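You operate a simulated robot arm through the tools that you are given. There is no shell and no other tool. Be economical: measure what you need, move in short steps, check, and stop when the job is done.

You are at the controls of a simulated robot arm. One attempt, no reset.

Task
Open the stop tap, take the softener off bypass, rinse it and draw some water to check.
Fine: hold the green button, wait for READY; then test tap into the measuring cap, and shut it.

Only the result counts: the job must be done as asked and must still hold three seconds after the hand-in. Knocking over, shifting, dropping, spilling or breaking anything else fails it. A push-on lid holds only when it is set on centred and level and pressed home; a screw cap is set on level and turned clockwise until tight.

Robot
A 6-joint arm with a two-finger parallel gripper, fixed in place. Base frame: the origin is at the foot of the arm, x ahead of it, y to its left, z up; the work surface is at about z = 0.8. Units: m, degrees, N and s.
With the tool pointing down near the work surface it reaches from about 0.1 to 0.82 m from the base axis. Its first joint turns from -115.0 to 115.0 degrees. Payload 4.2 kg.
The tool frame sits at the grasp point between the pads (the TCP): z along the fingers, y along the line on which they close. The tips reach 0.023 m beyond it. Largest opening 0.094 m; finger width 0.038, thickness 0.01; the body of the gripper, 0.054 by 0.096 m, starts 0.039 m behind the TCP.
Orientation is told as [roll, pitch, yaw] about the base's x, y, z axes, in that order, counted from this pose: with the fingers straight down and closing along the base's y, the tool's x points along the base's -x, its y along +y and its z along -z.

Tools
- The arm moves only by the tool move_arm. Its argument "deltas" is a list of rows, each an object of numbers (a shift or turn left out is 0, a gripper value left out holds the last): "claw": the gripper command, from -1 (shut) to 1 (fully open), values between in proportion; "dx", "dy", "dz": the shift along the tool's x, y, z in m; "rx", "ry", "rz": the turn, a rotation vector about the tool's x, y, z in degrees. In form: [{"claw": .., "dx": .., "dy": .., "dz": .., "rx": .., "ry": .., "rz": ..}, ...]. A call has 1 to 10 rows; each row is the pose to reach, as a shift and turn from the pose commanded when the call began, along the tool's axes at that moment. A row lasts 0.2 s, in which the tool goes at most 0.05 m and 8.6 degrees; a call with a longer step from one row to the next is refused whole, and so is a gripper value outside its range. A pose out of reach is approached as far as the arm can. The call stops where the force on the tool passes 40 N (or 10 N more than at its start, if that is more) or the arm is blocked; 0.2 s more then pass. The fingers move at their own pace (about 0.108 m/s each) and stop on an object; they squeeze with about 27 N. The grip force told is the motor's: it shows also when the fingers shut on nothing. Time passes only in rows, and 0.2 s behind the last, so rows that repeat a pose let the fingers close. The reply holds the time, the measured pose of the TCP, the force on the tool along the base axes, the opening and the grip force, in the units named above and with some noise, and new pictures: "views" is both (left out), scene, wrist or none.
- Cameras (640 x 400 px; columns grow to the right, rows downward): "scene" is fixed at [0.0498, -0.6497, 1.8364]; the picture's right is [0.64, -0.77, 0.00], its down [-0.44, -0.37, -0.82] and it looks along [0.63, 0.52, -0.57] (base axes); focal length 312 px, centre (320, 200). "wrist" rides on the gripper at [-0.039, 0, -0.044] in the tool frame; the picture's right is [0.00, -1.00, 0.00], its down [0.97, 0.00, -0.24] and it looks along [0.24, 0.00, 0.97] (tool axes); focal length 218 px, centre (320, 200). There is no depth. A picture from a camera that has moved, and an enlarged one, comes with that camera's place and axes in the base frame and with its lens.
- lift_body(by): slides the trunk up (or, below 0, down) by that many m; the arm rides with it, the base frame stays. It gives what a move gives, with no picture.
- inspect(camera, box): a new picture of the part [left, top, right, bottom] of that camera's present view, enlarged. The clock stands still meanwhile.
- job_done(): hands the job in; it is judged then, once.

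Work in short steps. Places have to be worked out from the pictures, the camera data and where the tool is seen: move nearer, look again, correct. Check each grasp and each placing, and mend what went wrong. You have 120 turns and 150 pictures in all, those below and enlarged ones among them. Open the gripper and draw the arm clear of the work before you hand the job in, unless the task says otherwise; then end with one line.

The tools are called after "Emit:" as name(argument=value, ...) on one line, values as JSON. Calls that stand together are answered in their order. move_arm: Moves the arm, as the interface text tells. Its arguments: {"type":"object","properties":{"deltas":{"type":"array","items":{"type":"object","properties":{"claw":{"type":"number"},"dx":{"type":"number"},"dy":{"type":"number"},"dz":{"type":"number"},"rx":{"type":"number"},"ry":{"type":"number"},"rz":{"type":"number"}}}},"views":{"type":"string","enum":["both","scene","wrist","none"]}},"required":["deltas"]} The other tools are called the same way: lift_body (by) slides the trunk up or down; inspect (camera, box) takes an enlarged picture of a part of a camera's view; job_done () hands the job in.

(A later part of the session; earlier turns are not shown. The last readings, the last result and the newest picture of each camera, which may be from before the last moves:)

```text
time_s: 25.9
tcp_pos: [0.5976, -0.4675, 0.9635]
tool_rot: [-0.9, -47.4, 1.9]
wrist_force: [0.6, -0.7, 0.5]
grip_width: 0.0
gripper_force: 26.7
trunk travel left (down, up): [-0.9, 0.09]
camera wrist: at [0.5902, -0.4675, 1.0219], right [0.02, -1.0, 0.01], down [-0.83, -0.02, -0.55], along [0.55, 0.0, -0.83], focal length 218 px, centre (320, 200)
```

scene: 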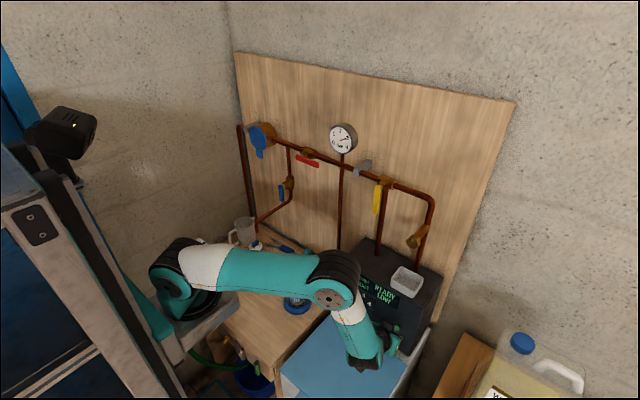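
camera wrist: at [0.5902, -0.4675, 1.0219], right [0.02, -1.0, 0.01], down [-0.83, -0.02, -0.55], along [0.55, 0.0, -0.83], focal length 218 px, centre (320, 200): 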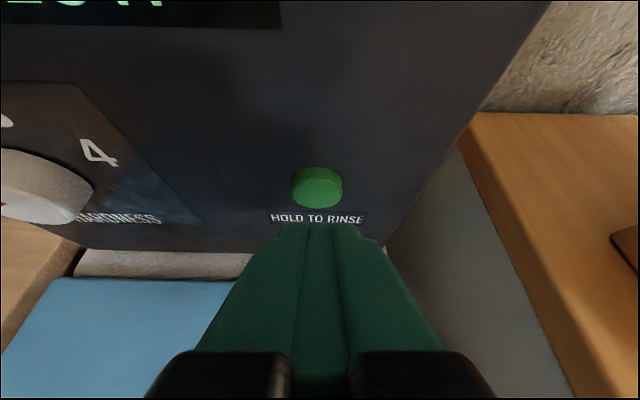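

The button is dead ahead in y, at ≈(0.665, 0.922). I'm lowering the tip to its height and approaching.

Emit:
move_arm(deltas=[{"dx": 0.0046, "dz": 0.0246}, {"dx": -0.004, "dz": 0.037}], views="wrist")

```text
time_s: 26.4
tcp_pos: [0.6255, -0.4661, 0.9418]
tool_rot: [-0.9, -47.3, 1.8]
wrist_force: [0.1, 0.0, 0.2]
grip_width: 0.0
gripper_force: 26.3
trunk travel left (down, up): [-0.9, 0.09]
camera wrist: at [0.6198, -0.4662, 1.0005], right [0.02, -1.0, 0.01], down [-0.83, -0.02, -0.55], along [0.55, 0.0, -0.83], focal length 218 px, centre (320, 200)
```

wrist: 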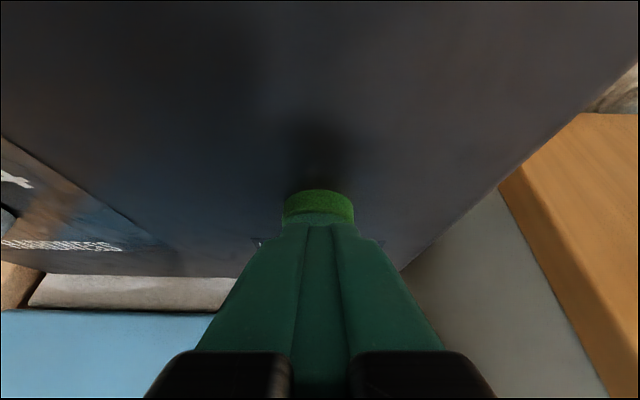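

Nearly touching. Pressing gently in +x.

Emit:
move_arm(deltas=[{"dx": -0.0034, "dz": 0.0037}, {"dx": -0.0068, "dz": 0.0074}, {"dx": -0.0095, "dz": 0.0103}])

```text
time_s: 27.2
tcp_pos: [0.6344, -0.4669, 0.9423]
tool_rot: [-0.7, -47.1, 1.4]
wrist_force: [-32.8, 4.3, 5.8]
grip_width: 0.0002
gripper_force: 27.1
trunk travel left (down, up): [-0.9, 0.09]
camera wrist: at [0.6296, -0.4661, 1.0013], right [0.02, -1.0, 0.01], down [-0.84, -0.02, -0.55], along [0.55, 0.0, -0.84], focal length 218 px, centre (320, 200)
```

scene: 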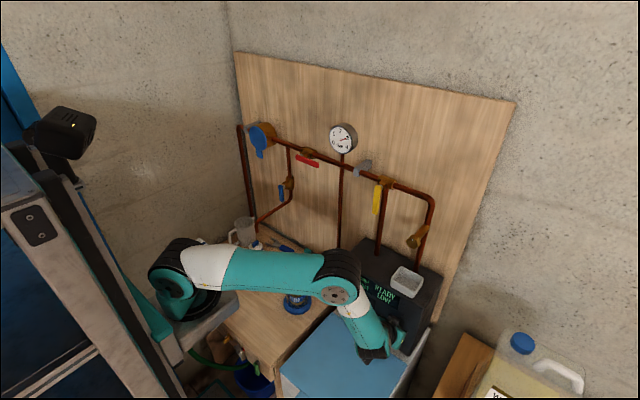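
wrist: 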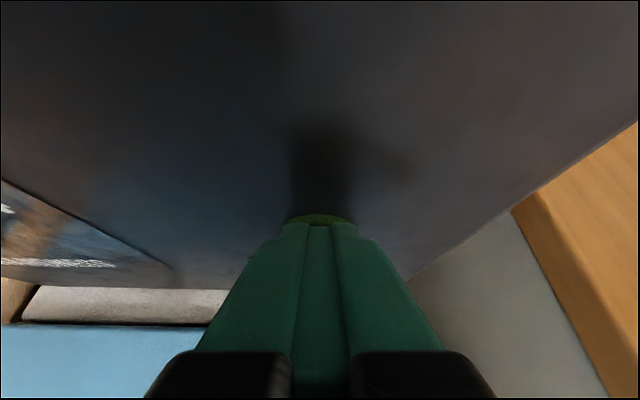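

33 N against the button, so it appears bottomed. I'll hold a moment and read the display.

Emit:
move_arm(deltas=[{"dx": 0}, {"dx": 0}, {"dx": 0}], views="none")

Emit:
inspect(camera="scene", box=[330, 230, 450, 350])

```text
time_s: 27.7
tcp_pos: [0.635, -0.4657, 0.9421]
tool_rot: [-0.7, -47.1, 1.3]
wrist_force: [-28.0, 0.2, 14.5]
grip_width: 0.0002
gripper_force: 26.4
trunk travel left (down, up): [-0.9, 0.09]
stopped in row 2: the force on the tool passed its limit (the readings are from after the stop); the commanded pose is now the measured one
```

```text
3.33 times, centred on (390, 290) of scene
camera zoom: at [0.0498, -0.6497, 1.8364], right [0.64, -0.77, 0.0], down [-0.44, -0.37, -0.82], along [0.63, 0.52, -0.57], focal length 1040 px, centre (87, -100)
```

zoom: 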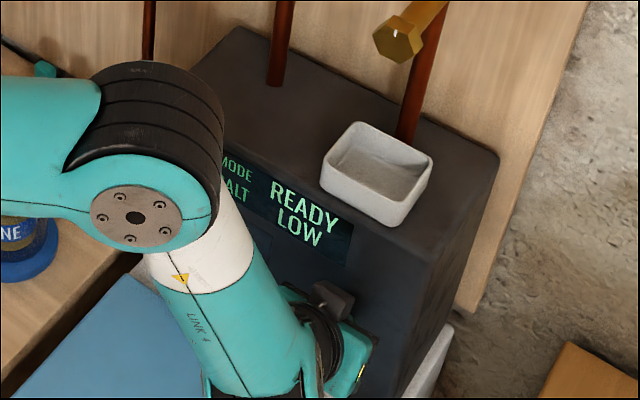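

Still READY. My frontmost finger corner probably hits at or above the button's top edge (z≈0.94). I'll back off, drop 12 mm and press again.

Emit:
move_arm(deltas=[{"dx": 0.0074, "dz": -0.0081}, {"dx": 0.0142, "dz": 0.0022}, {"dx": 0.0088, "dz": 0.0081}, {"dx": 0.0061, "dz": 0.011}, {"dx": 0.0047, "dz": 0.0125}])

Emit:
inspect(camera="scene", box=[330, 230, 450, 350])

```text
time_s: 28.7
tcp_pos: [0.6347, -0.4644, 0.9265]
tool_rot: [-0.2, -46.4, 1.0]
wrist_force: [-16.5, -2.6, 3.5]
grip_width: 0.0
gripper_force: 26.9
trunk travel left (down, up): [-0.9, 0.09]
stopped in row 4: the force on the tool passed its limit (the readings are from after the stop); the commanded pose is now the measured one
camera wrist: at [0.6302, -0.4653, 0.985], right [0.01, -1.0, 0.0], down [-0.84, -0.01, -0.54], along [0.54, 0.01, -0.84], focal length 218 px, centre (320, 200)
```

scene: 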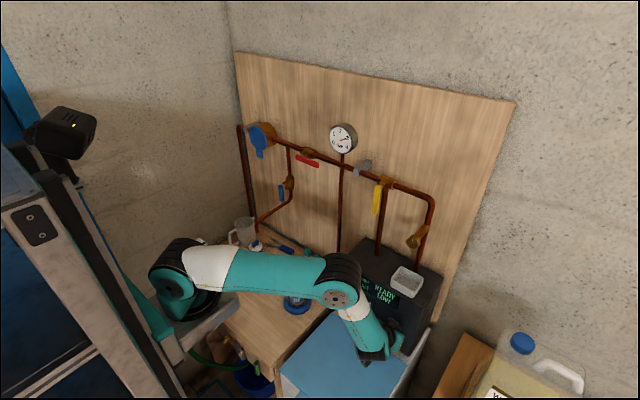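
wrist: 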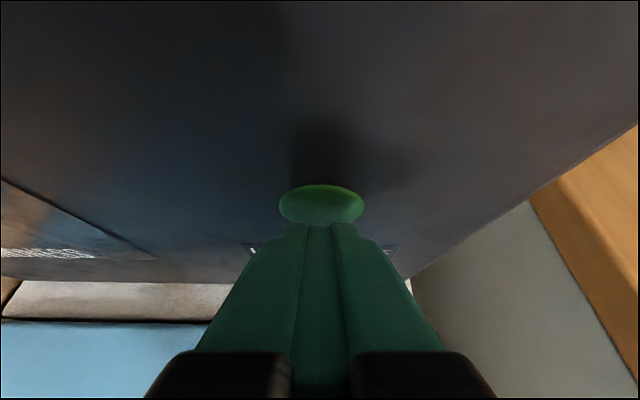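

```text
3.33 times, centred on (390, 290) of scene
camera zoom: at [0.0498, -0.6497, 1.8364], right [0.64, -0.77, 0.0], down [-0.44, -0.37, -0.82], along [0.63, 0.52, -0.57], focal length 1040 px, centre (87, -100)
```

zoom: 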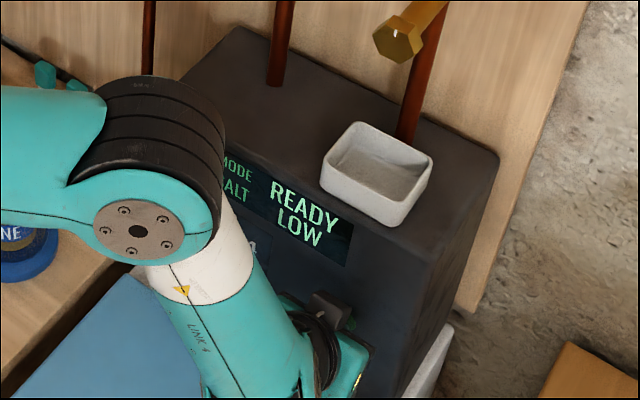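

The display hasn't changed, and the tip may now be touching the white sill. I'll back off, flatten the tool to about −64° so the tip's end face meets the button squarely, and look.

Emit:
move_arm(deltas=[{"dx": 0.004, "dz": -0.014, "ry": -5}, {"dx": 0.006, "dz": -0.021, "ry": -11}, {"dx": 0.007, "dz": -0.021, "ry": -17.6}])

Emit:
inspect(camera="scene", box=[330, 280, 450, 360])

```text
time_s: 29.5
tcp_pos: [0.618, -0.4663, 0.9359]
tool_rot: [-0.5, -64.4, 1.5]
wrist_force: [0.2, -0.3, 0.8]
grip_width: 0.0
gripper_force: 26.5
trunk travel left (down, up): [-0.9, 0.09]
camera wrist: at [0.5947, -0.4659, 0.9901], right [0.02, -1.0, 0.0], down [-0.64, -0.01, -0.77], along [0.77, 0.01, -0.64], focal length 218 px, centre (320, 200)
```

scene: 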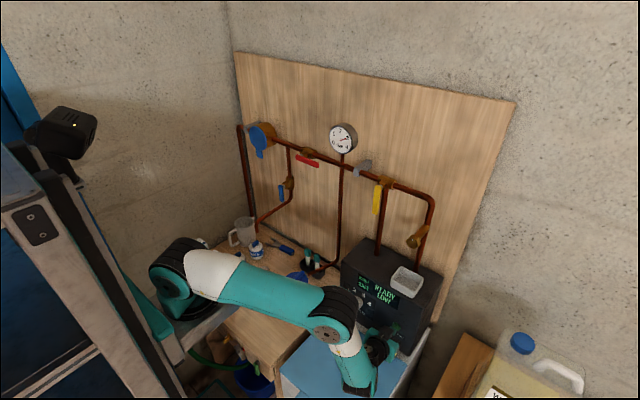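
wrist: 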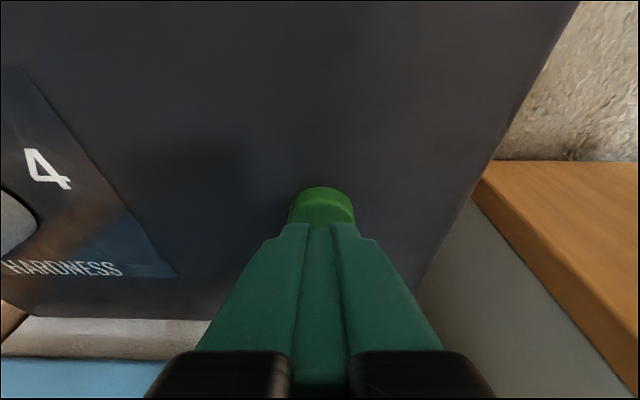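

```text
5.00 times, centred on (390, 320) of scene
camera zoom: at [0.0498, -0.6497, 1.8364], right [0.64, -0.77, 0.0], down [-0.44, -0.37, -0.82], along [0.63, 0.52, -0.57], focal length 1561 px, centre (-30, -400)
```

zoom: 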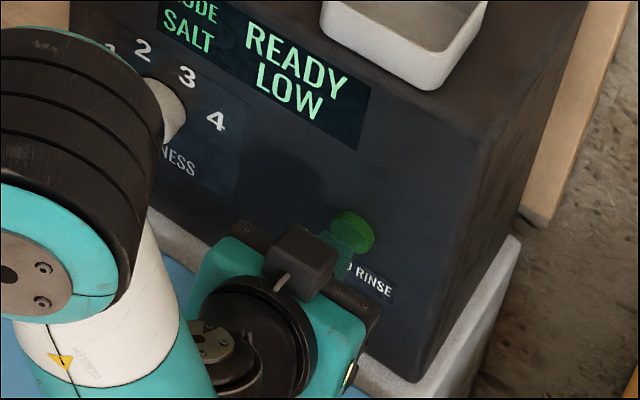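

The tip faces the button. Pushing straight +x in small steps.

Emit:
move_arm(deltas=[{"dx": -0.0022, "dz": 0.0045}, {"dx": -0.0044, "dz": 0.009}, {"dx": -0.0061, "dz": 0.0126}, {"dx": -0.007, "dz": 0.0144}])

Emit:
inspect(camera="scene", box=[330, 280, 450, 360])

```text
time_s: 30.5
tcp_pos: [0.633, -0.4632, 0.935]
tool_rot: [-0.4, -64.2, 1.3]
wrist_force: [-0.9, 0.3, 1.8]
grip_width: 0.0002
gripper_force: 27.1
trunk travel left (down, up): [-0.9, 0.09]
camera wrist: at [0.6104, -0.4643, 0.9903], right [0.02, -1.0, 0.0], down [-0.64, -0.01, -0.77], along [0.77, 0.01, -0.64], focal length 218 px, centre (320, 200)
```

scene: 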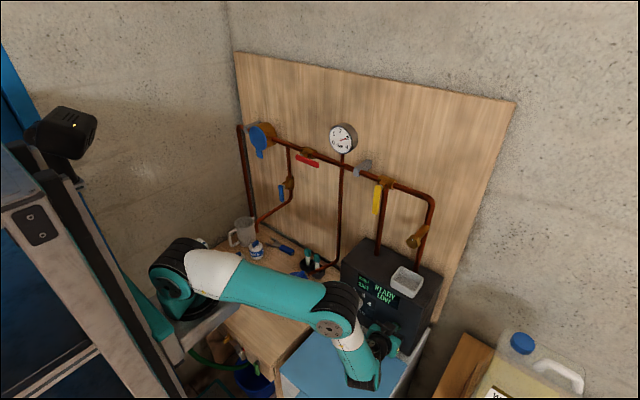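
wrist: 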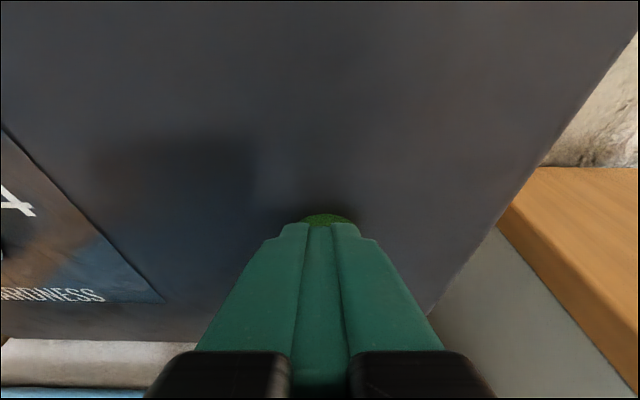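

```text
5.00 times, centred on (390, 320) of scene
camera zoom: at [0.0498, -0.6497, 1.8364], right [0.64, -0.77, 0.0], down [-0.44, -0.37, -0.82], along [0.63, 0.52, -0.57], focal length 1561 px, centre (-30, -400)
```

zoom: 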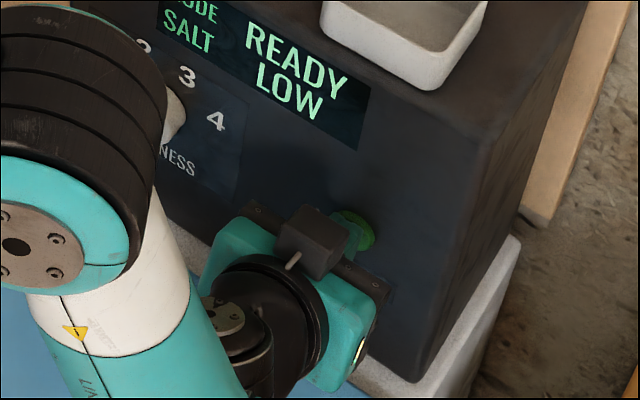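

Little force so far. Pressing a few mm further.

Emit:
move_arm(deltas=[{"dx": -0.0013, "dz": 0.0027}, {"dx": -0.0022, "dz": 0.0045}, {"dx": -0.0022, "dz": 0.0045}, {"dx": -0.0022, "dz": 0.0045}])

Emit:
inspect(camera="scene", box=[330, 280, 450, 360])

```text
time_s: 31.5
tcp_pos: [0.6353, -0.4643, 0.9362]
tool_rot: [-0.2, -64.1, 1.2]
wrist_force: [-31.0, 1.8, -2.1]
grip_width: 0.0
gripper_force: 26.8
trunk travel left (down, up): [-0.9, 0.09]
camera wrist: at [0.6136, -0.4643, 0.9905], right [0.02, -1.0, 0.0], down [-0.64, -0.01, -0.77], along [0.77, 0.01, -0.64], focal length 218 px, centre (320, 200)
```

scene: 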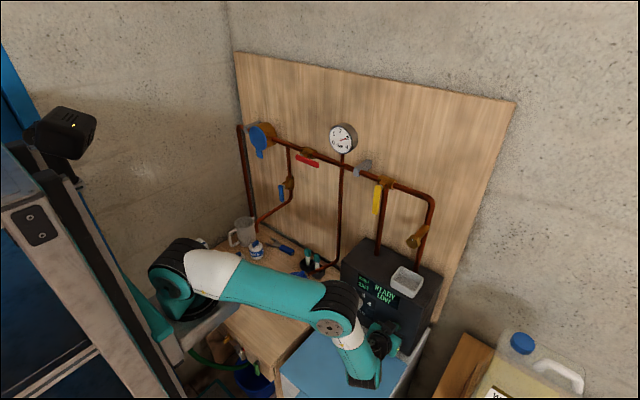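
wrist: 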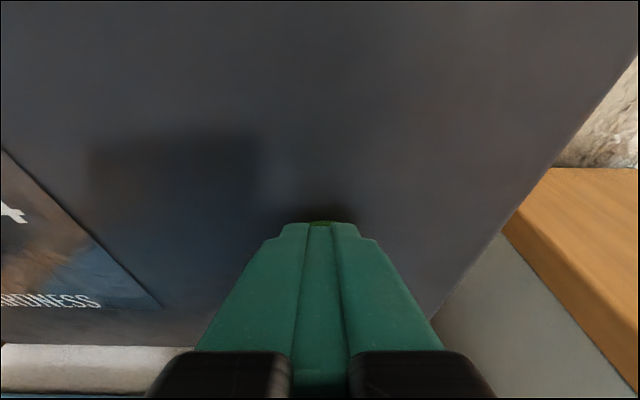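

```text
5.00 times, centred on (390, 320) of scene
camera zoom: at [0.0498, -0.6497, 1.8364], right [0.64, -0.77, 0.0], down [-0.44, -0.37, -0.82], along [0.63, 0.52, -0.57], focal length 1561 px, centre (-30, -400)
```

zoom: 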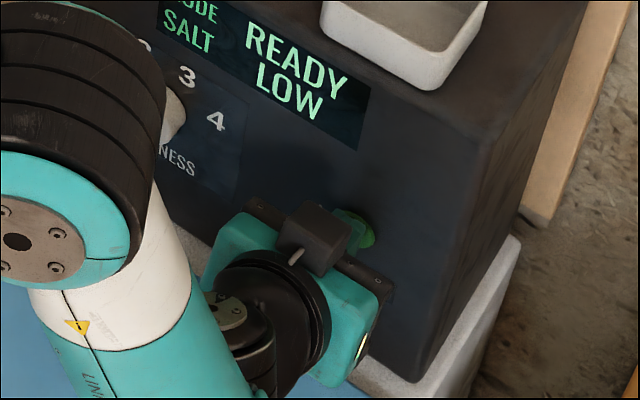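

The button is firmly in (31 N). Maybe the rinse starts only after a longer hold, so I'll hold 2 s.

Emit:
move_arm(deltas=[{"dz": -0.0005}, {"dz": -0.0005}, {"dz": -0.0005}, {"dz": -0.0005}, {"dz": -0.0005}, {"dz": -0.0005}, {"dz": -0.0005}, {"dz": -0.0005}, {"dz": -0.0005}, {"dz": -0.0005}], views="none")

Emit:
inspect(camera="scene", box=[330, 260, 450, 350])

```text
time_s: 32.4
tcp_pos: [0.6365, -0.4637, 0.9359]
tool_rot: [-0.3, -63.9, 1.1]
wrist_force: [-20.1, -1.4, 4.6]
grip_width: 0.0
gripper_force: 26.9
trunk travel left (down, up): [-0.9, 0.09]
stopped in row 4: the force on the tool passed its limit (the readings are from after the stop); the commanded pose is now the measured one
```

```text
4.44 times, centred on (390, 305) of scene
camera zoom: at [0.0498, -0.6497, 1.8364], right [0.64, -0.77, 0.0], down [-0.44, -0.37, -0.82], along [0.63, 0.52, -0.57], focal length 1387 px, centre (9, -267)
```

zoom: 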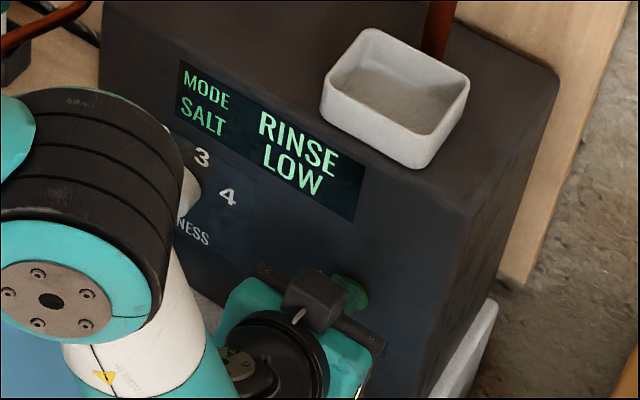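

RINSE is showing. I'll keep holding and wait for READY.

Emit:
move_arm(deltas=[{"dz": 0}, {"dz": 0}, {"dz": 0}, {"dz": 0}, {"dz": 0}, {"dz": 0}, {"dz": 0}, {"dz": 0}, {"dz": 0}, {"dz": 0}], views="none")

Emit:
inspect(camera="scene", box=[330, 260, 450, 350])

```text
time_s: 34.6
tcp_pos: [0.6356, -0.4633, 0.9365]
tool_rot: [-0.2, -63.8, 1.1]
wrist_force: [-27.4, -4.1, 4.0]
grip_width: 0.0001
gripper_force: 27.4
trunk travel left (down, up): [-0.9, 0.09]
```

```text
4.44 times, centred on (390, 305) of scene
camera zoom: at [0.0498, -0.6497, 1.8364], right [0.64, -0.77, 0.0], down [-0.44, -0.37, -0.82], along [0.63, 0.52, -0.57], focal length 1387 px, centre (9, -267)
```

zoom: 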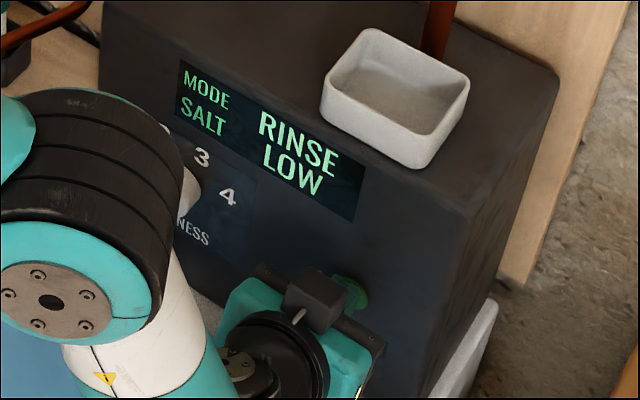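

Emit:
move_arm(deltas=[{"dz": 0}, {"dz": 0}, {"dz": 0}, {"dz": 0}, {"dz": 0}, {"dz": 0}, {"dz": 0}, {"dz": 0}, {"dz": 0}, {"dz": 0}], views="none")

Emit:
inspect(camera="scene", box=[330, 260, 450, 350])

```text
time_s: 36.8
tcp_pos: [0.6355, -0.4644, 0.9361]
tool_rot: [-0.2, -63.9, 1.1]
wrist_force: [-30.5, -4.6, 3.2]
grip_width: 0.0
gripper_force: 27.2
trunk travel left (down, up): [-0.9, 0.09]
```

```text
4.44 times, centred on (390, 305) of scene
camera zoom: at [0.0498, -0.6497, 1.8364], right [0.64, -0.77, 0.0], down [-0.44, -0.37, -0.82], along [0.63, 0.52, -0.57], focal length 1387 px, centre (9, -267)
```

zoom: 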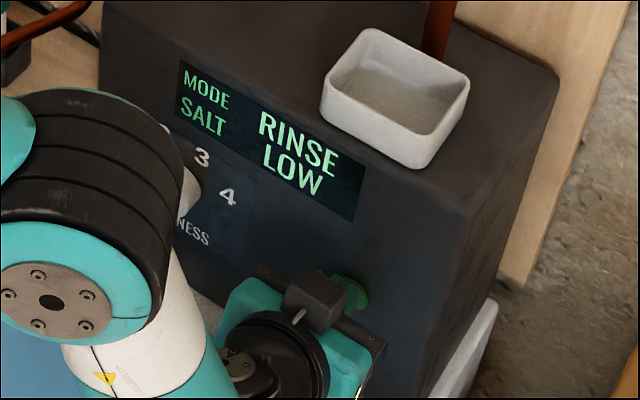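

Still RINSE; I'll keep waiting.

Emit:
move_arm(deltas=[{"dz": 0}, {"dz": 0}, {"dz": 0}, {"dz": 0}, {"dz": 0}, {"dz": 0}, {"dz": 0}, {"dz": 0}, {"dz": 0}, {"dz": 0}], views="none")

Emit:
move_arm(deltas=[{"dz": 0}, {"dz": 0}, {"dz": 0}, {"dz": 0}, {"dz": 0}, {"dz": 0}, {"dz": 0}, {"dz": 0}, {"dz": 0}, {"dz": 0}], views="none")

Emit:
inspect(camera="scene", box=[330, 260, 450, 350])

```text
time_s: 39.0
tcp_pos: [0.6362, -0.4629, 0.9361]
tool_rot: [-0.2, -63.8, 1.1]
wrist_force: [-31.3, -4.0, 2.9]
grip_width: 0.0
gripper_force: 27.3
trunk travel left (down, up): [-0.9, 0.09]
```

```text
time_s: 41.2
tcp_pos: [0.6353, -0.4629, 0.9366]
tool_rot: [-0.2, -63.9, 1.0]
wrist_force: [-32.5, -2.1, 1.5]
grip_width: 0.0002
gripper_force: 27.5
trunk travel left (down, up): [-0.9, 0.09]
```

```text
4.44 times, centred on (390, 305) of scene
camera zoom: at [0.0498, -0.6497, 1.8364], right [0.64, -0.77, 0.0], down [-0.44, -0.37, -0.82], along [0.63, 0.52, -0.57], focal length 1387 px, centre (9, -267)
```

zoom: 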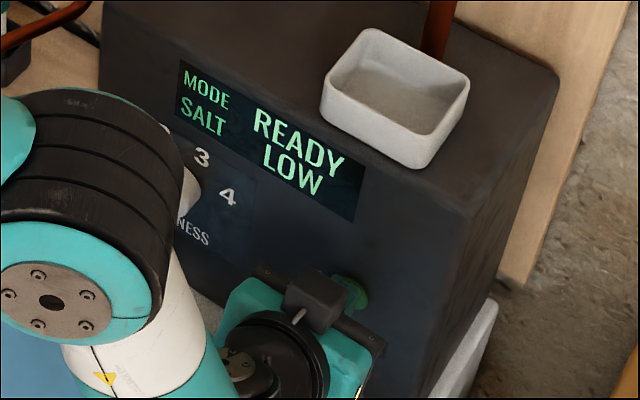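

READY again after the hold. I'm releasing, backing away from the button and rising.

Emit:
move_arm(deltas=[{"dx": 0.013, "dz": -0.027}, {"dx": 0.022, "dz": -0.06}, {"dx": 0.0, "dz": -0.09}, {"dx": -0.04, "dz": -0.11}, {"dx": -0.08, "dz": -0.13}, {"dx": -0.12, "dz": -0.15}, {"dx": -0.16, "dz": -0.17}])

Emit:
inspect(camera="scene", box=[330, 230, 450, 350])

```text
time_s: 42.8
tcp_pos: [0.557, -0.4639, 1.1511]
tool_rot: [0.0, -63.9, 1.0]
wrist_force: [0.9, 0.9, -0.5]
grip_width: 0.0
gripper_force: 27.5
trunk travel left (down, up): [-0.9, 0.09]
camera wrist: at [0.5343, -0.4649, 1.2054], right [0.02, -1.0, 0.0], down [-0.64, -0.01, -0.77], along [0.77, 0.01, -0.64], focal length 218 px, centre (320, 200)
```

scene: 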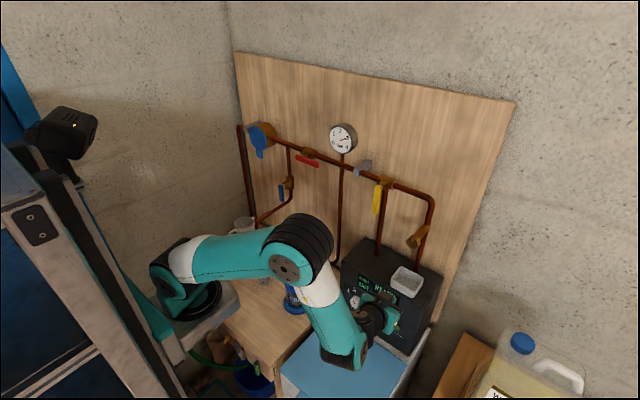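
wrist: 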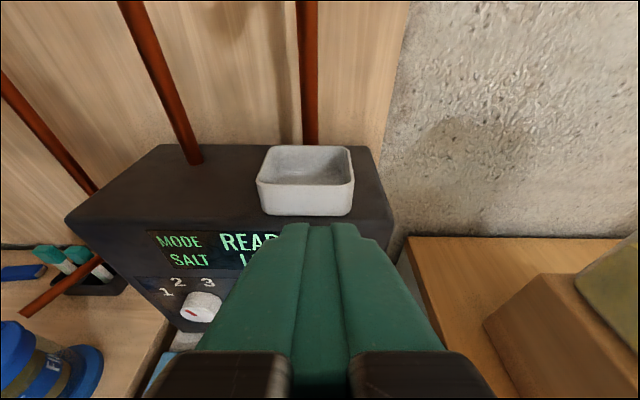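

```text
3.33 times, centred on (390, 290) of scene
camera zoom: at [0.0498, -0.6497, 1.8364], right [0.64, -0.77, 0.0], down [-0.44, -0.37, -0.82], along [0.63, 0.52, -0.57], focal length 1040 px, centre (87, -100)
```

zoom: 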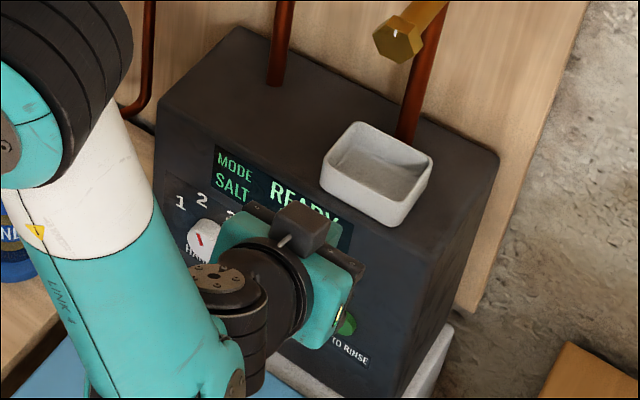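

READY holds and the button is free. I'm moving up and left toward the blue tap.

Emit:
move_arm(deltas=[{"dx": -0.024, "dy": 0.03, "dz": -0.004}, {"dx": -0.048, "dy": 0.06, "dz": -0.008}, {"dx": -0.072, "dy": 0.09, "dz": -0.012}, {"dx": -0.096, "dy": 0.12, "dz": -0.016}, {"dx": -0.12, "dy": 0.15, "dz": -0.02}, {"dx": -0.144, "dy": 0.18, "dz": -0.025}, {"dx": -0.144, "dy": 0.22, "dz": -0.025}, {"dx": -0.144, "dy": 0.265, "dz": -0.025}, {"dx": -0.144, "dy": 0.31, "dz": -0.025}, {"dx": -0.144, "dy": 0.355, "dz": -0.025}], views="none")

Emit:
move_arm(deltas=[{"dy": 0.04}, {"dy": 0.08}, {"dy": 0.12, "dx": 0.01}, {"dy": 0.16, "dx": 0.02}, {"dy": 0.19, "dx": 0.035}])

```text
time_s: 45.0
tcp_pos: [0.6362, -0.1046, 1.3142]
tool_rot: [-0.3, -63.8, 1.3]
wrist_force: [0.2, -0.8, 0.3]
grip_width: 0.0001
gripper_force: 27.3
out of reach, approached as far as the arm can: row 7, 8, 9, 10
trunk travel left (down, up): [-0.9, 0.09]
```

```text
time_s: 46.2
tcp_pos: [0.617, 0.0801, 1.2788]
tool_rot: [0.0, -64.1, 1.1]
wrist_force: [0.1, 0.4, -1.0]
grip_width: 0.0
gripper_force: 26.8
trunk travel left (down, up): [-0.9, 0.09]
camera wrist: at [0.5949, 0.0803, 1.3319], right [0.02, -1.0, 0.0], down [-0.64, -0.01, -0.77], along [0.77, 0.01, -0.64], focal length 218 px, centre (320, 200)
```

scene: 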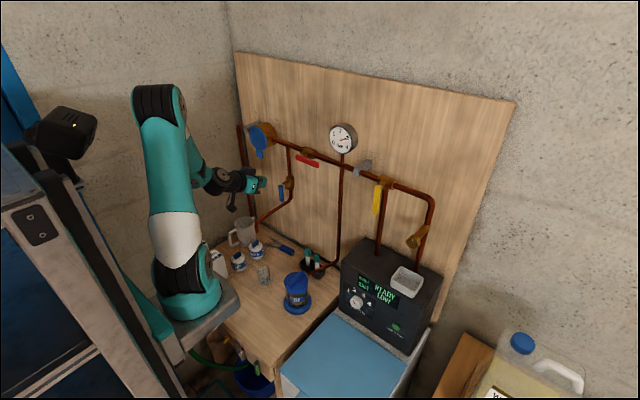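
wrist: 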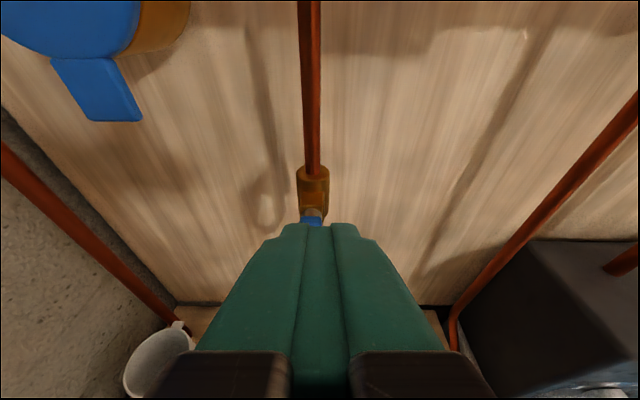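

The blue valve is straight ahead (y≈0.086, pivot z≈1.205). I'll flatten the tool, descend to lever height and open the claw part-way for a fork.

Emit:
move_arm(deltas=[{"claw": -0.1, "ry": -6, "dx": 0.016, "dz": 0.0}, {"ry": -12, "dx": 0.032, "dz": 0.01, "dy": 0.003}, {"ry": -18, "dx": 0.048, "dz": 0.018, "dy": 0.005}, {"ry": -24, "dx": 0.065, "dz": 0.028, "dy": 0.006}, {"ry": -24, "dx": 0.078, "dz": 0.035, "dy": 0.006}])

```text
time_s: 47.4
tcp_pos: [0.6714, 0.1385, 1.2527]
tool_rot: [-2.9, -87.3, 3.8]
wrist_force: [-0.4, -0.2, 0.1]
grip_width: 0.0422
gripper_force: 0.1
out of reach, approached as far as the arm can: row 3, 4, 5
trunk travel left (down, up): [-0.9, 0.09]
camera wrist: at [0.6297, 0.1361, 1.2931], right [0.02, -1.0, 0.0], down [-0.29, -0.01, -0.96], along [0.96, 0.01, -0.29], focal length 218 px, centre (320, 200)
```

scene: 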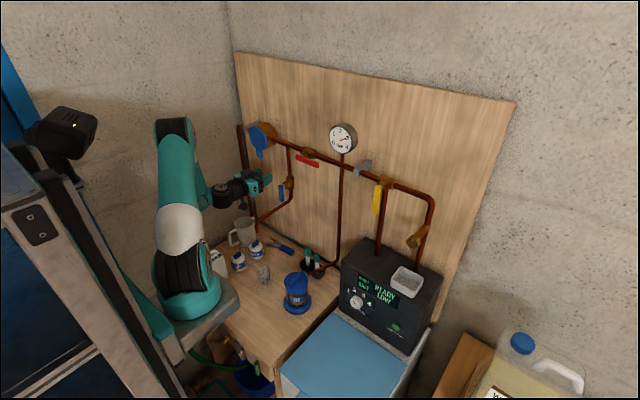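
wrist: 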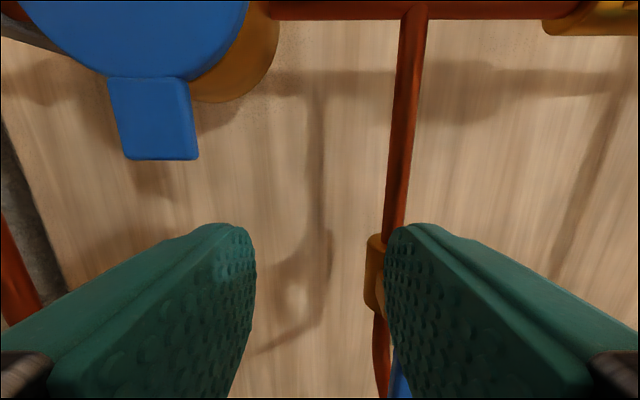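

The flat pose is out of reach this close in, and the hand drifted left. I'll try pitch −75° a bit further out at lever height.

Emit:
move_arm(deltas=[{"ry": 6, "dx": 0.01, "dz": 0.01}, {"ry": 13, "dx": 0.02, "dz": 0.03}, {"ry": 13, "dx": 0.03, "dz": 0.045}, {"ry": 13, "dx": 0.03, "dz": 0.045}])

```text
time_s: 48.4
tcp_pos: [0.7148, 0.1352, 1.2225]
tool_rot: [-0.4, -74.9, 1.4]
wrist_force: [0.6, 0.2, 0.4]
grip_width: 0.0425
gripper_force: 0.2
trunk travel left (down, up): [-0.9, 0.09]
camera wrist: at [0.6831, 0.1349, 1.2718], right [0.02, -1.0, 0.0], down [-0.48, -0.01, -0.87], along [0.87, 0.01, -0.49], focal length 218 px, centre (320, 200)
```

scene: 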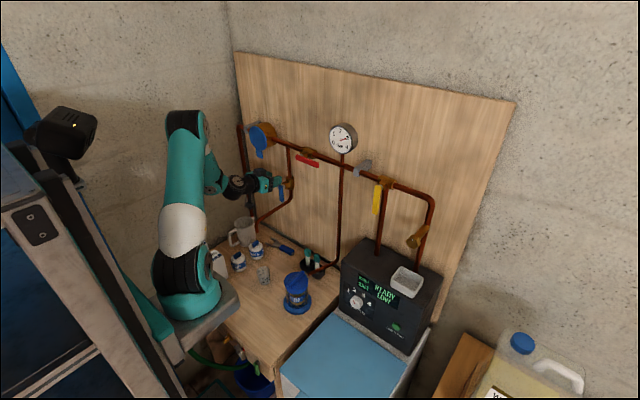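
wrist: 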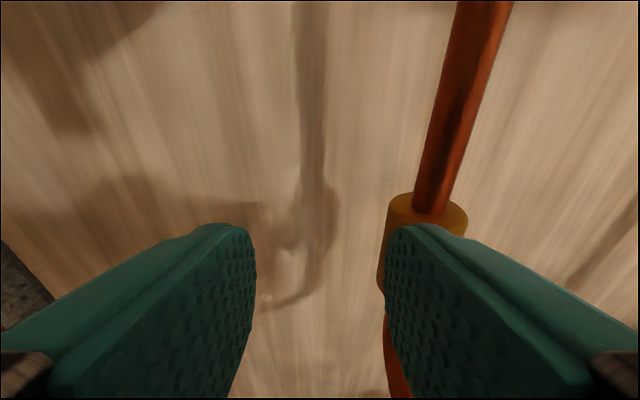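

Now at pitch −75°, left of the valve. I'll back off, go right and down to face the lever.

Emit:
move_arm(deltas=[{"dx": 0.006, "dz": -0.024}, {"dx": 0.013, "dz": -0.048}, {"dx": 0.03, "dz": -0.044, "dy": -0.015}, {"dx": 0.05, "dz": -0.038, "dy": -0.032}, {"dx": 0.068, "dz": -0.033, "dy": -0.047}])

```text
time_s: 49.6
tcp_pos: [0.6638, 0.0893, 1.168]
tool_rot: [0.4, -75.0, 0.7]
wrist_force: [-2.7, 9.0, 2.5]
grip_width: 0.0424
gripper_force: 0.1
trunk travel left (down, up): [-0.9, 0.09]
camera wrist: at [0.6312, 0.088, 1.2165], right [0.02, -1.0, 0.0], down [-0.48, -0.01, -0.88], along [0.87, 0.02, -0.48], focal length 218 px, centre (320, 200)
```

scene: 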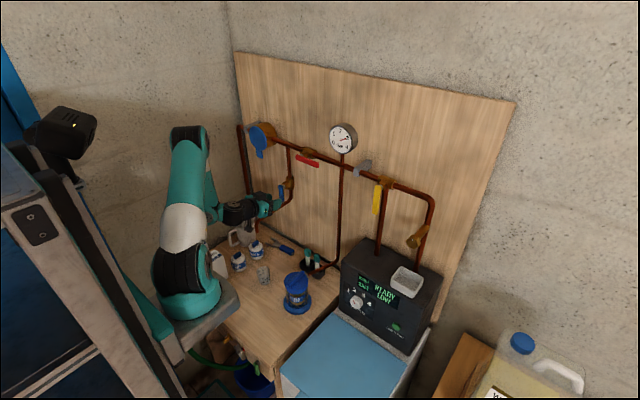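
wrist: 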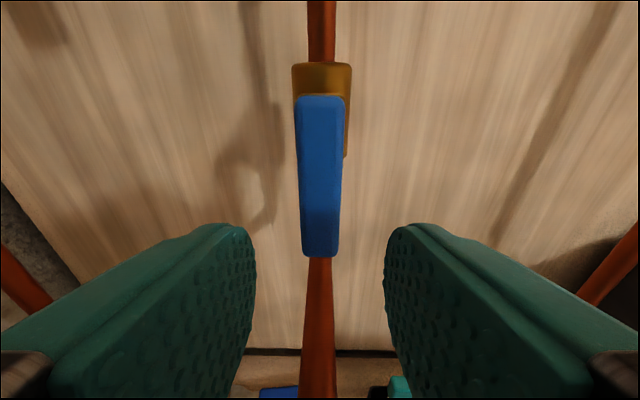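

The lever is centred between the fingers, but the force shows 9 N sideways. Something may be touching, so I'll check.

Emit:
inspect(camera="scene", box=[190, 150, 310, 250])

Emit:
inspect(camera="scene", box=[300, 100, 440, 310])

```text
4.00 times, centred on (250, 200) of scene
camera zoom: at [0.0498, -0.6497, 1.8364], right [0.64, -0.77, 0.0], down [-0.44, -0.37, -0.82], along [0.63, 0.52, -0.57], focal length 1248 px, centre (600, 200)
```

zoom: 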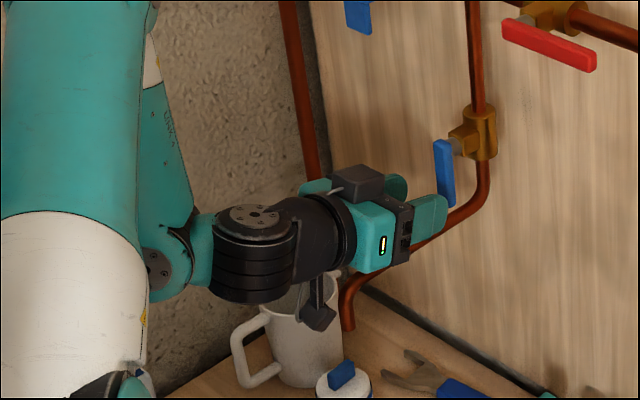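

```text
1.90 times, centred on (370, 205) of scene
camera zoom: at [0.0498, -0.6497, 1.8364], right [0.64, -0.77, 0.0], down [-0.44, -0.37, -0.82], along [0.63, 0.52, -0.57], focal length 594 px, centre (225, 190)
```

zoom: 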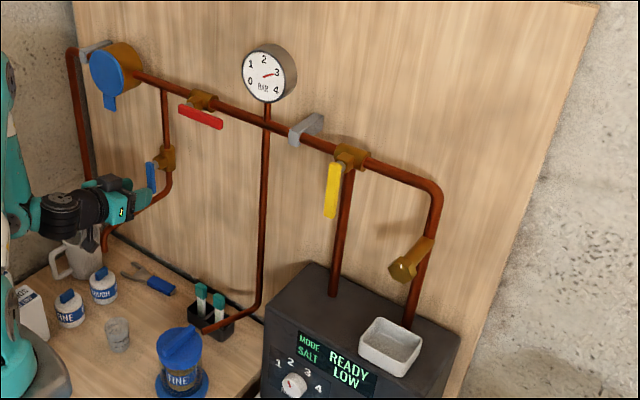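

A black box hanging under the hand reaches the spout pipe. I'll lift at once, then yaw the tool about 25° to the left (hand moving right) so that box clears the pipe.

Emit:
move_arm(deltas=[{"dx": -0.034, "dz": -0.009}, {"dx": -0.034, "dz": -0.009, "dy": -0.01, "rx": -6, "rz": -1.6}, {"dx": -0.034, "dz": -0.009, "dy": -0.018, "rx": -12, "rz": -3.2}, {"dx": -0.034, "dz": -0.009, "dy": -0.025, "rx": -18, "rz": -4.8}, {"dx": -0.034, "dz": -0.009, "dy": -0.03, "rx": -24.2, "rz": -6.5}])

Emit:
inspect(camera="scene", box=[190, 150, 310, 250])

```text
time_s: 50.8
tcp_pos: [0.6608, 0.0556, 1.2007]
tool_rot: [-1.0, -75.8, 24.8]
wrist_force: [0.1, -0.1, 0.5]
grip_width: 0.0423
gripper_force: 0.0
out of reach, approached as far as the arm can: row 4, 5
trunk travel left (down, up): [-0.9, 0.09]
camera wrist: at [0.6304, 0.0404, 1.2492], right [0.41, -0.91, 0.0], down [-0.43, -0.19, -0.88], along [0.81, 0.36, -0.47], focal length 218 px, centre (320, 200)
```

scene: 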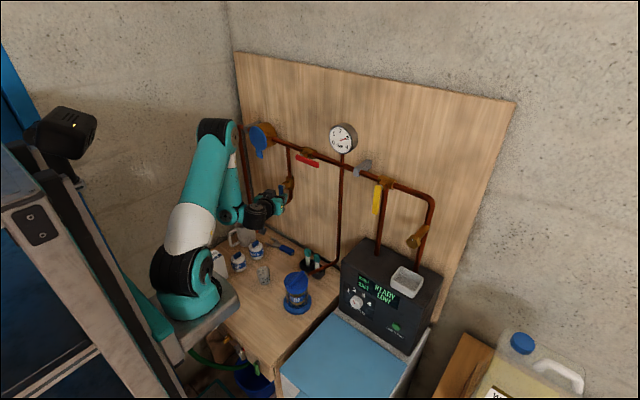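
wrist: 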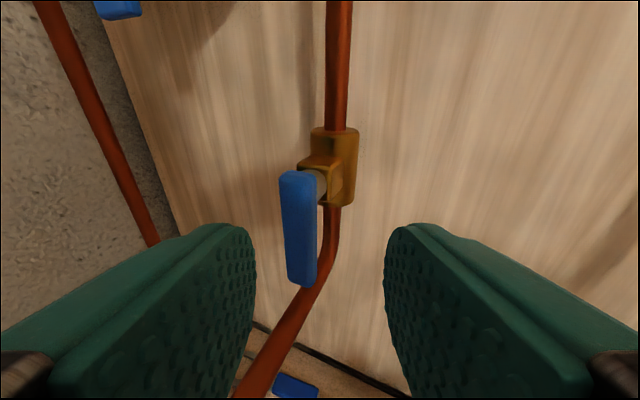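

```text
4.00 times, centred on (250, 200) of scene
camera zoom: at [0.0498, -0.6497, 1.8364], right [0.64, -0.77, 0.0], down [-0.44, -0.37, -0.82], along [0.63, 0.52, -0.57], focal length 1248 px, centre (600, 200)
```

zoom: 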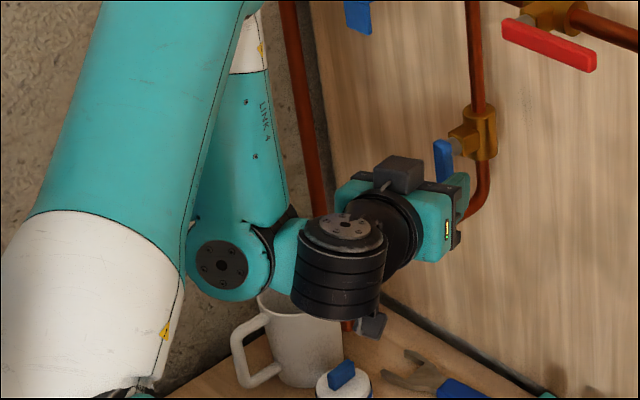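

Clear now. Blue lever: front face x≈0.715, y≈0.09, z 1.13–1.21, pivot z≈1.20. I'm lining the fork up with it, half-way first.

Emit:
move_arm(deltas=[{"claw": 0, "dx": 0.015, "dy": 0.003, "dz": 0.01}, {"dx": 0.03, "dy": 0.006, "dz": 0.025}, {"dx": 0.03, "dy": 0.006, "dz": 0.035}], views="wrist")

```text
time_s: 51.6
tcp_pos: [0.6754, 0.068, 1.1585]
tool_rot: [-0.3, -75.1, 26.1]
wrist_force: [-1.1, 0.0, -1.1]
grip_width: 0.0472
gripper_force: 0.0
out of reach, approached as far as the arm can: row 3
trunk travel left (down, up): [-0.9, 0.09]
camera wrist: at [0.6462, 0.0534, 1.2073], right [0.44, -0.9, 0.0], down [-0.43, -0.21, -0.88], along [0.79, 0.38, -0.48], focal length 218 px, centre (320, 200)
```

wrist: 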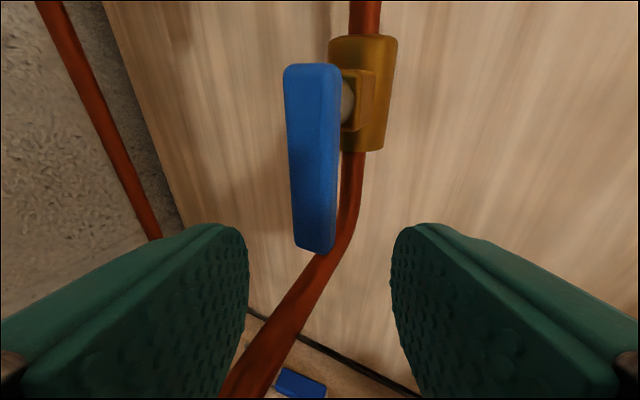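

The lever sits centred in the gap. Advancing 4 cm to straddle it.

Emit:
move_arm(deltas=[{"dz": 0.02, "dx": -0.003}, {"dz": 0.041, "dx": -0.006}])

Emit:
inspect(camera="scene", box=[190, 150, 310, 250])

```text
time_s: 52.2
tcp_pos: [0.6777, 0.0772, 1.1466]
tool_rot: [-0.3, -75.1, 26.3]
wrist_force: [-0.7, -0.6, -0.1]
grip_width: 0.0472
gripper_force: 0.0
out of reach, approached as far as the arm can: row 1, 2
trunk travel left (down, up): [-0.9, 0.09]
camera wrist: at [0.6492, 0.0619, 1.1944], right [0.44, -0.9, 0.0], down [-0.43, -0.21, -0.88], along [0.79, 0.38, -0.48], focal length 218 px, centre (320, 200)
```

scene: 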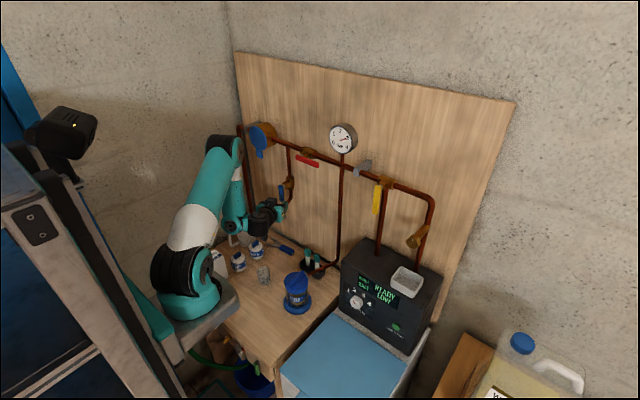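
wrist: 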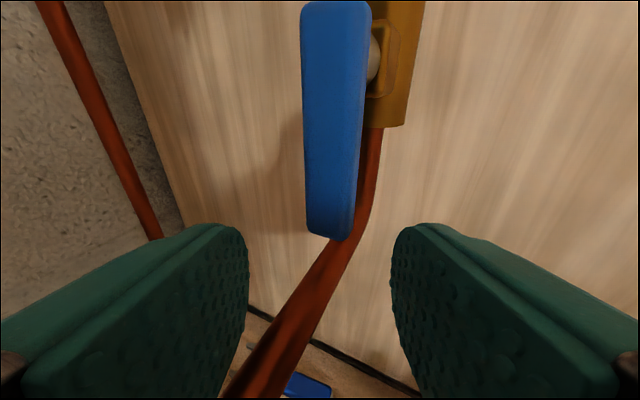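

```text
4.00 times, centred on (250, 200) of scene
camera zoom: at [0.0498, -0.6497, 1.8364], right [0.64, -0.77, 0.0], down [-0.44, -0.37, -0.82], along [0.63, 0.52, -0.57], focal length 1248 px, centre (600, 200)
```

zoom: 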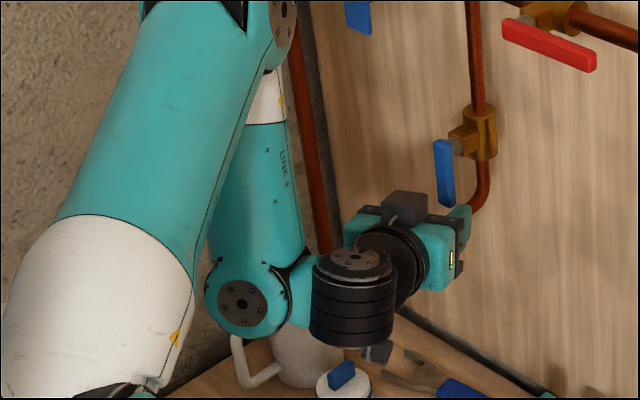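

The arm folds too tightly here because the wrist is at shoulder height close to the base. I'll back the hand out a little, then raise the trunk 0.09 m to change the geometry.

Emit:
move_arm(deltas=[{"dz": -0.03}, {"dz": -0.05}], views="none")

Emit:
lift_body(by=0.088)

```text
time_s: 52.8
tcp_pos: [0.6361, 0.0526, 1.1574]
tool_rot: [-0.2, -74.8, 26.4]
wrist_force: [0.5, 0.4, 0.0]
grip_width: 0.0469
gripper_force: 0.0
trunk travel left (down, up): [-0.9, 0.09]
```

```text
time_s: 54.1
tcp_pos: [0.6368, 0.0529, 1.2459]
tool_rot: [-0.2, -75.0, 26.1]
wrist_force: [0.9, 0.4, -1.1]
grip_width: 0.047
gripper_force: 0.1
trunk travel left (down, up): [-0.988, 0.002]
```

That retreat point was reachable. With the trunk raised, I'll try the descent to staging again.

Emit:
move_arm(deltas=[{"dx": 0.025, "dz": 0.015}, {"dx": 0.05, "dz": 0.03}, {"dx": 0.07, "dz": 0.05}, {"dx": 0.07, "dz": 0.055}])

```text
time_s: 55.1
tcp_pos: [0.6686, 0.0651, 1.1615]
tool_rot: [-0.3, -74.9, 26.2]
wrist_force: [0.5, 0.1, -0.2]
grip_width: 0.0468
gripper_force: 0.0
trunk travel left (down, up): [-0.988, 0.002]
camera wrist: at [0.6399, 0.0515, 1.2099], right [0.44, -0.9, 0.0], down [-0.44, -0.21, -0.87], along [0.79, 0.38, -0.49], focal length 218 px, centre (320, 200)
```

scene: 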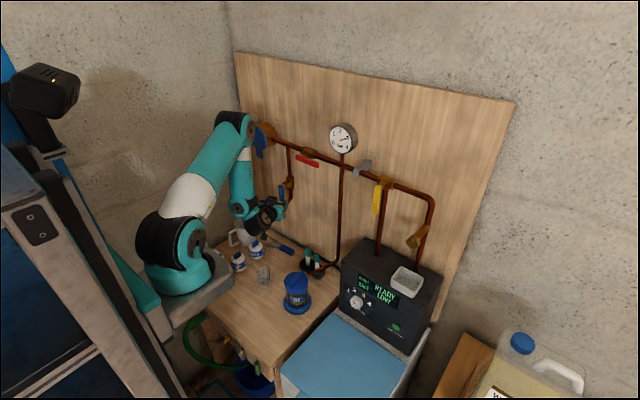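
wrist: 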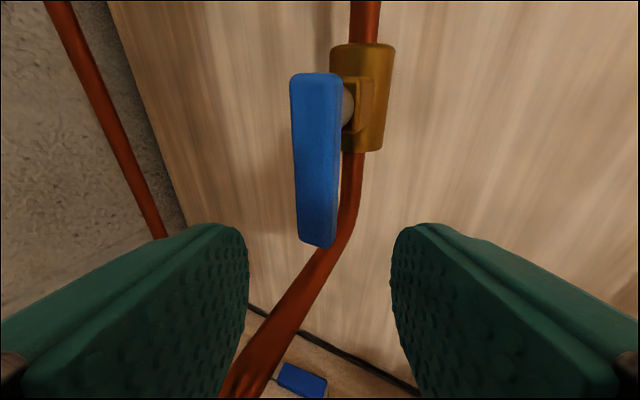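

Reached cleanly. Advancing to straddle the lever.

Emit:
move_arm(deltas=[{"dz": 0.015, "dx": -0.002}, {"dz": 0.03, "dx": -0.004}, {"dz": 0.046, "dx": -0.006}])

Emit:
inspect(camera="scene", box=[190, 150, 310, 250])

```text
time_s: 55.9
tcp_pos: [0.6978, 0.0824, 1.1563]
tool_rot: [-0.4, -75.1, 26.3]
wrist_force: [-0.9, -0.1, 0.5]
grip_width: 0.0468
gripper_force: 0.0
out of reach, approached as far as the arm can: row 3
trunk travel left (down, up): [-0.988, 0.002]
camera wrist: at [0.6682, 0.0682, 1.2055], right [0.44, -0.9, 0.0], down [-0.43, -0.21, -0.88], along [0.79, 0.38, -0.48], focal length 218 px, centre (320, 200)
```

scene: 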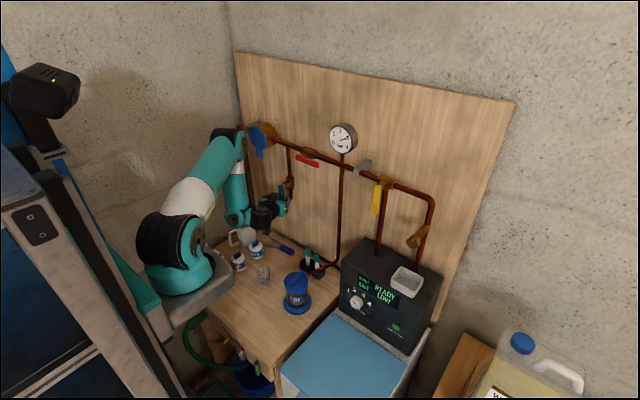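
wrist: 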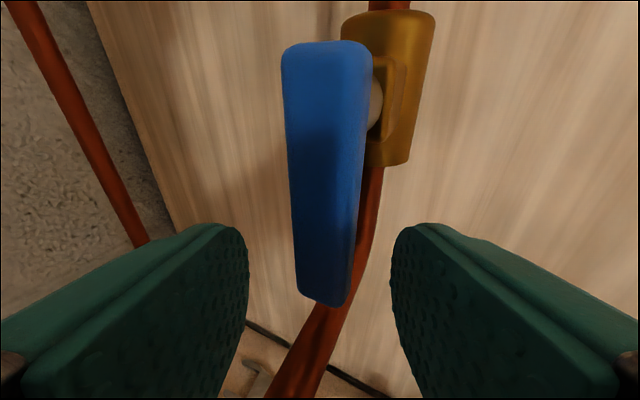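

```text
4.00 times, centred on (250, 200) of scene
camera zoom: at [0.0498, -0.6497, 1.8364], right [0.64, -0.77, 0.0], down [-0.44, -0.37, -0.82], along [0.63, 0.52, -0.57], focal length 1248 px, centre (600, 200)
```

zoom: 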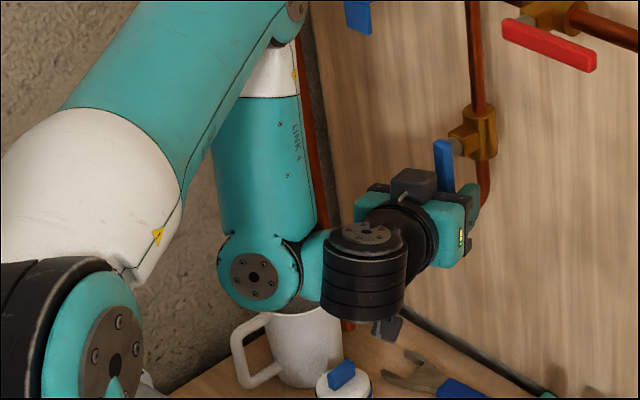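

Almost there, but the left finger isn't past the lever yet and the arm is at its limit. I'll reduce yaw to about 14°, which brings the left finger forward, and nudge in.

Emit:
move_arm(deltas=[{"rx": 6, "rz": 1.6, "dz": 0.003}, {"rx": 11.6, "rz": 3.1, "dz": 0.01, "dx": 0.001, "dy": 0.001}, {"rx": 11.6, "rz": 3.1, "dz": 0.015, "dx": 0.001, "dy": 0.001}])

```text
time_s: 56.7
tcp_pos: [0.7101, 0.0871, 1.1523]
tool_rot: [-1.7, -74.9, 15.6]
wrist_force: [3.8, -27.7, 2.5]
grip_width: 0.047
gripper_force: 0.0
trunk travel left (down, up): [-0.988, 0.002]
camera wrist: at [0.678, 0.0792, 1.202], right [0.24, -0.97, 0.01], down [-0.47, -0.12, -0.87], along [0.85, 0.2, -0.49], focal length 218 px, centre (320, 200)
```

scene: 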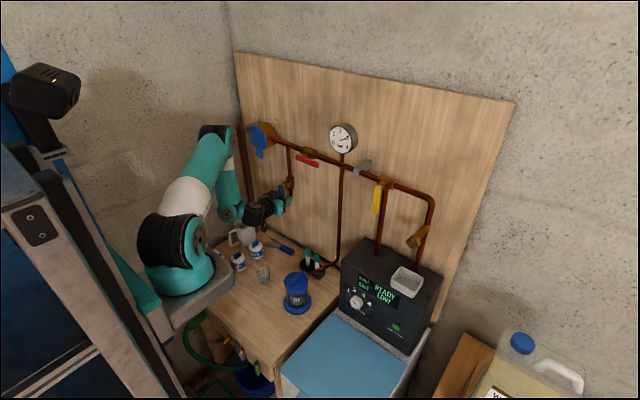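
wrist: 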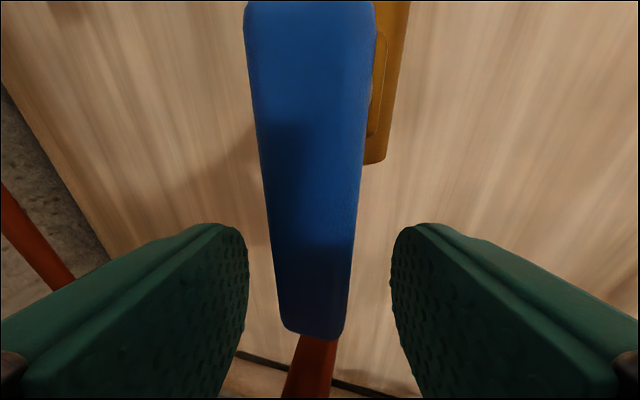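

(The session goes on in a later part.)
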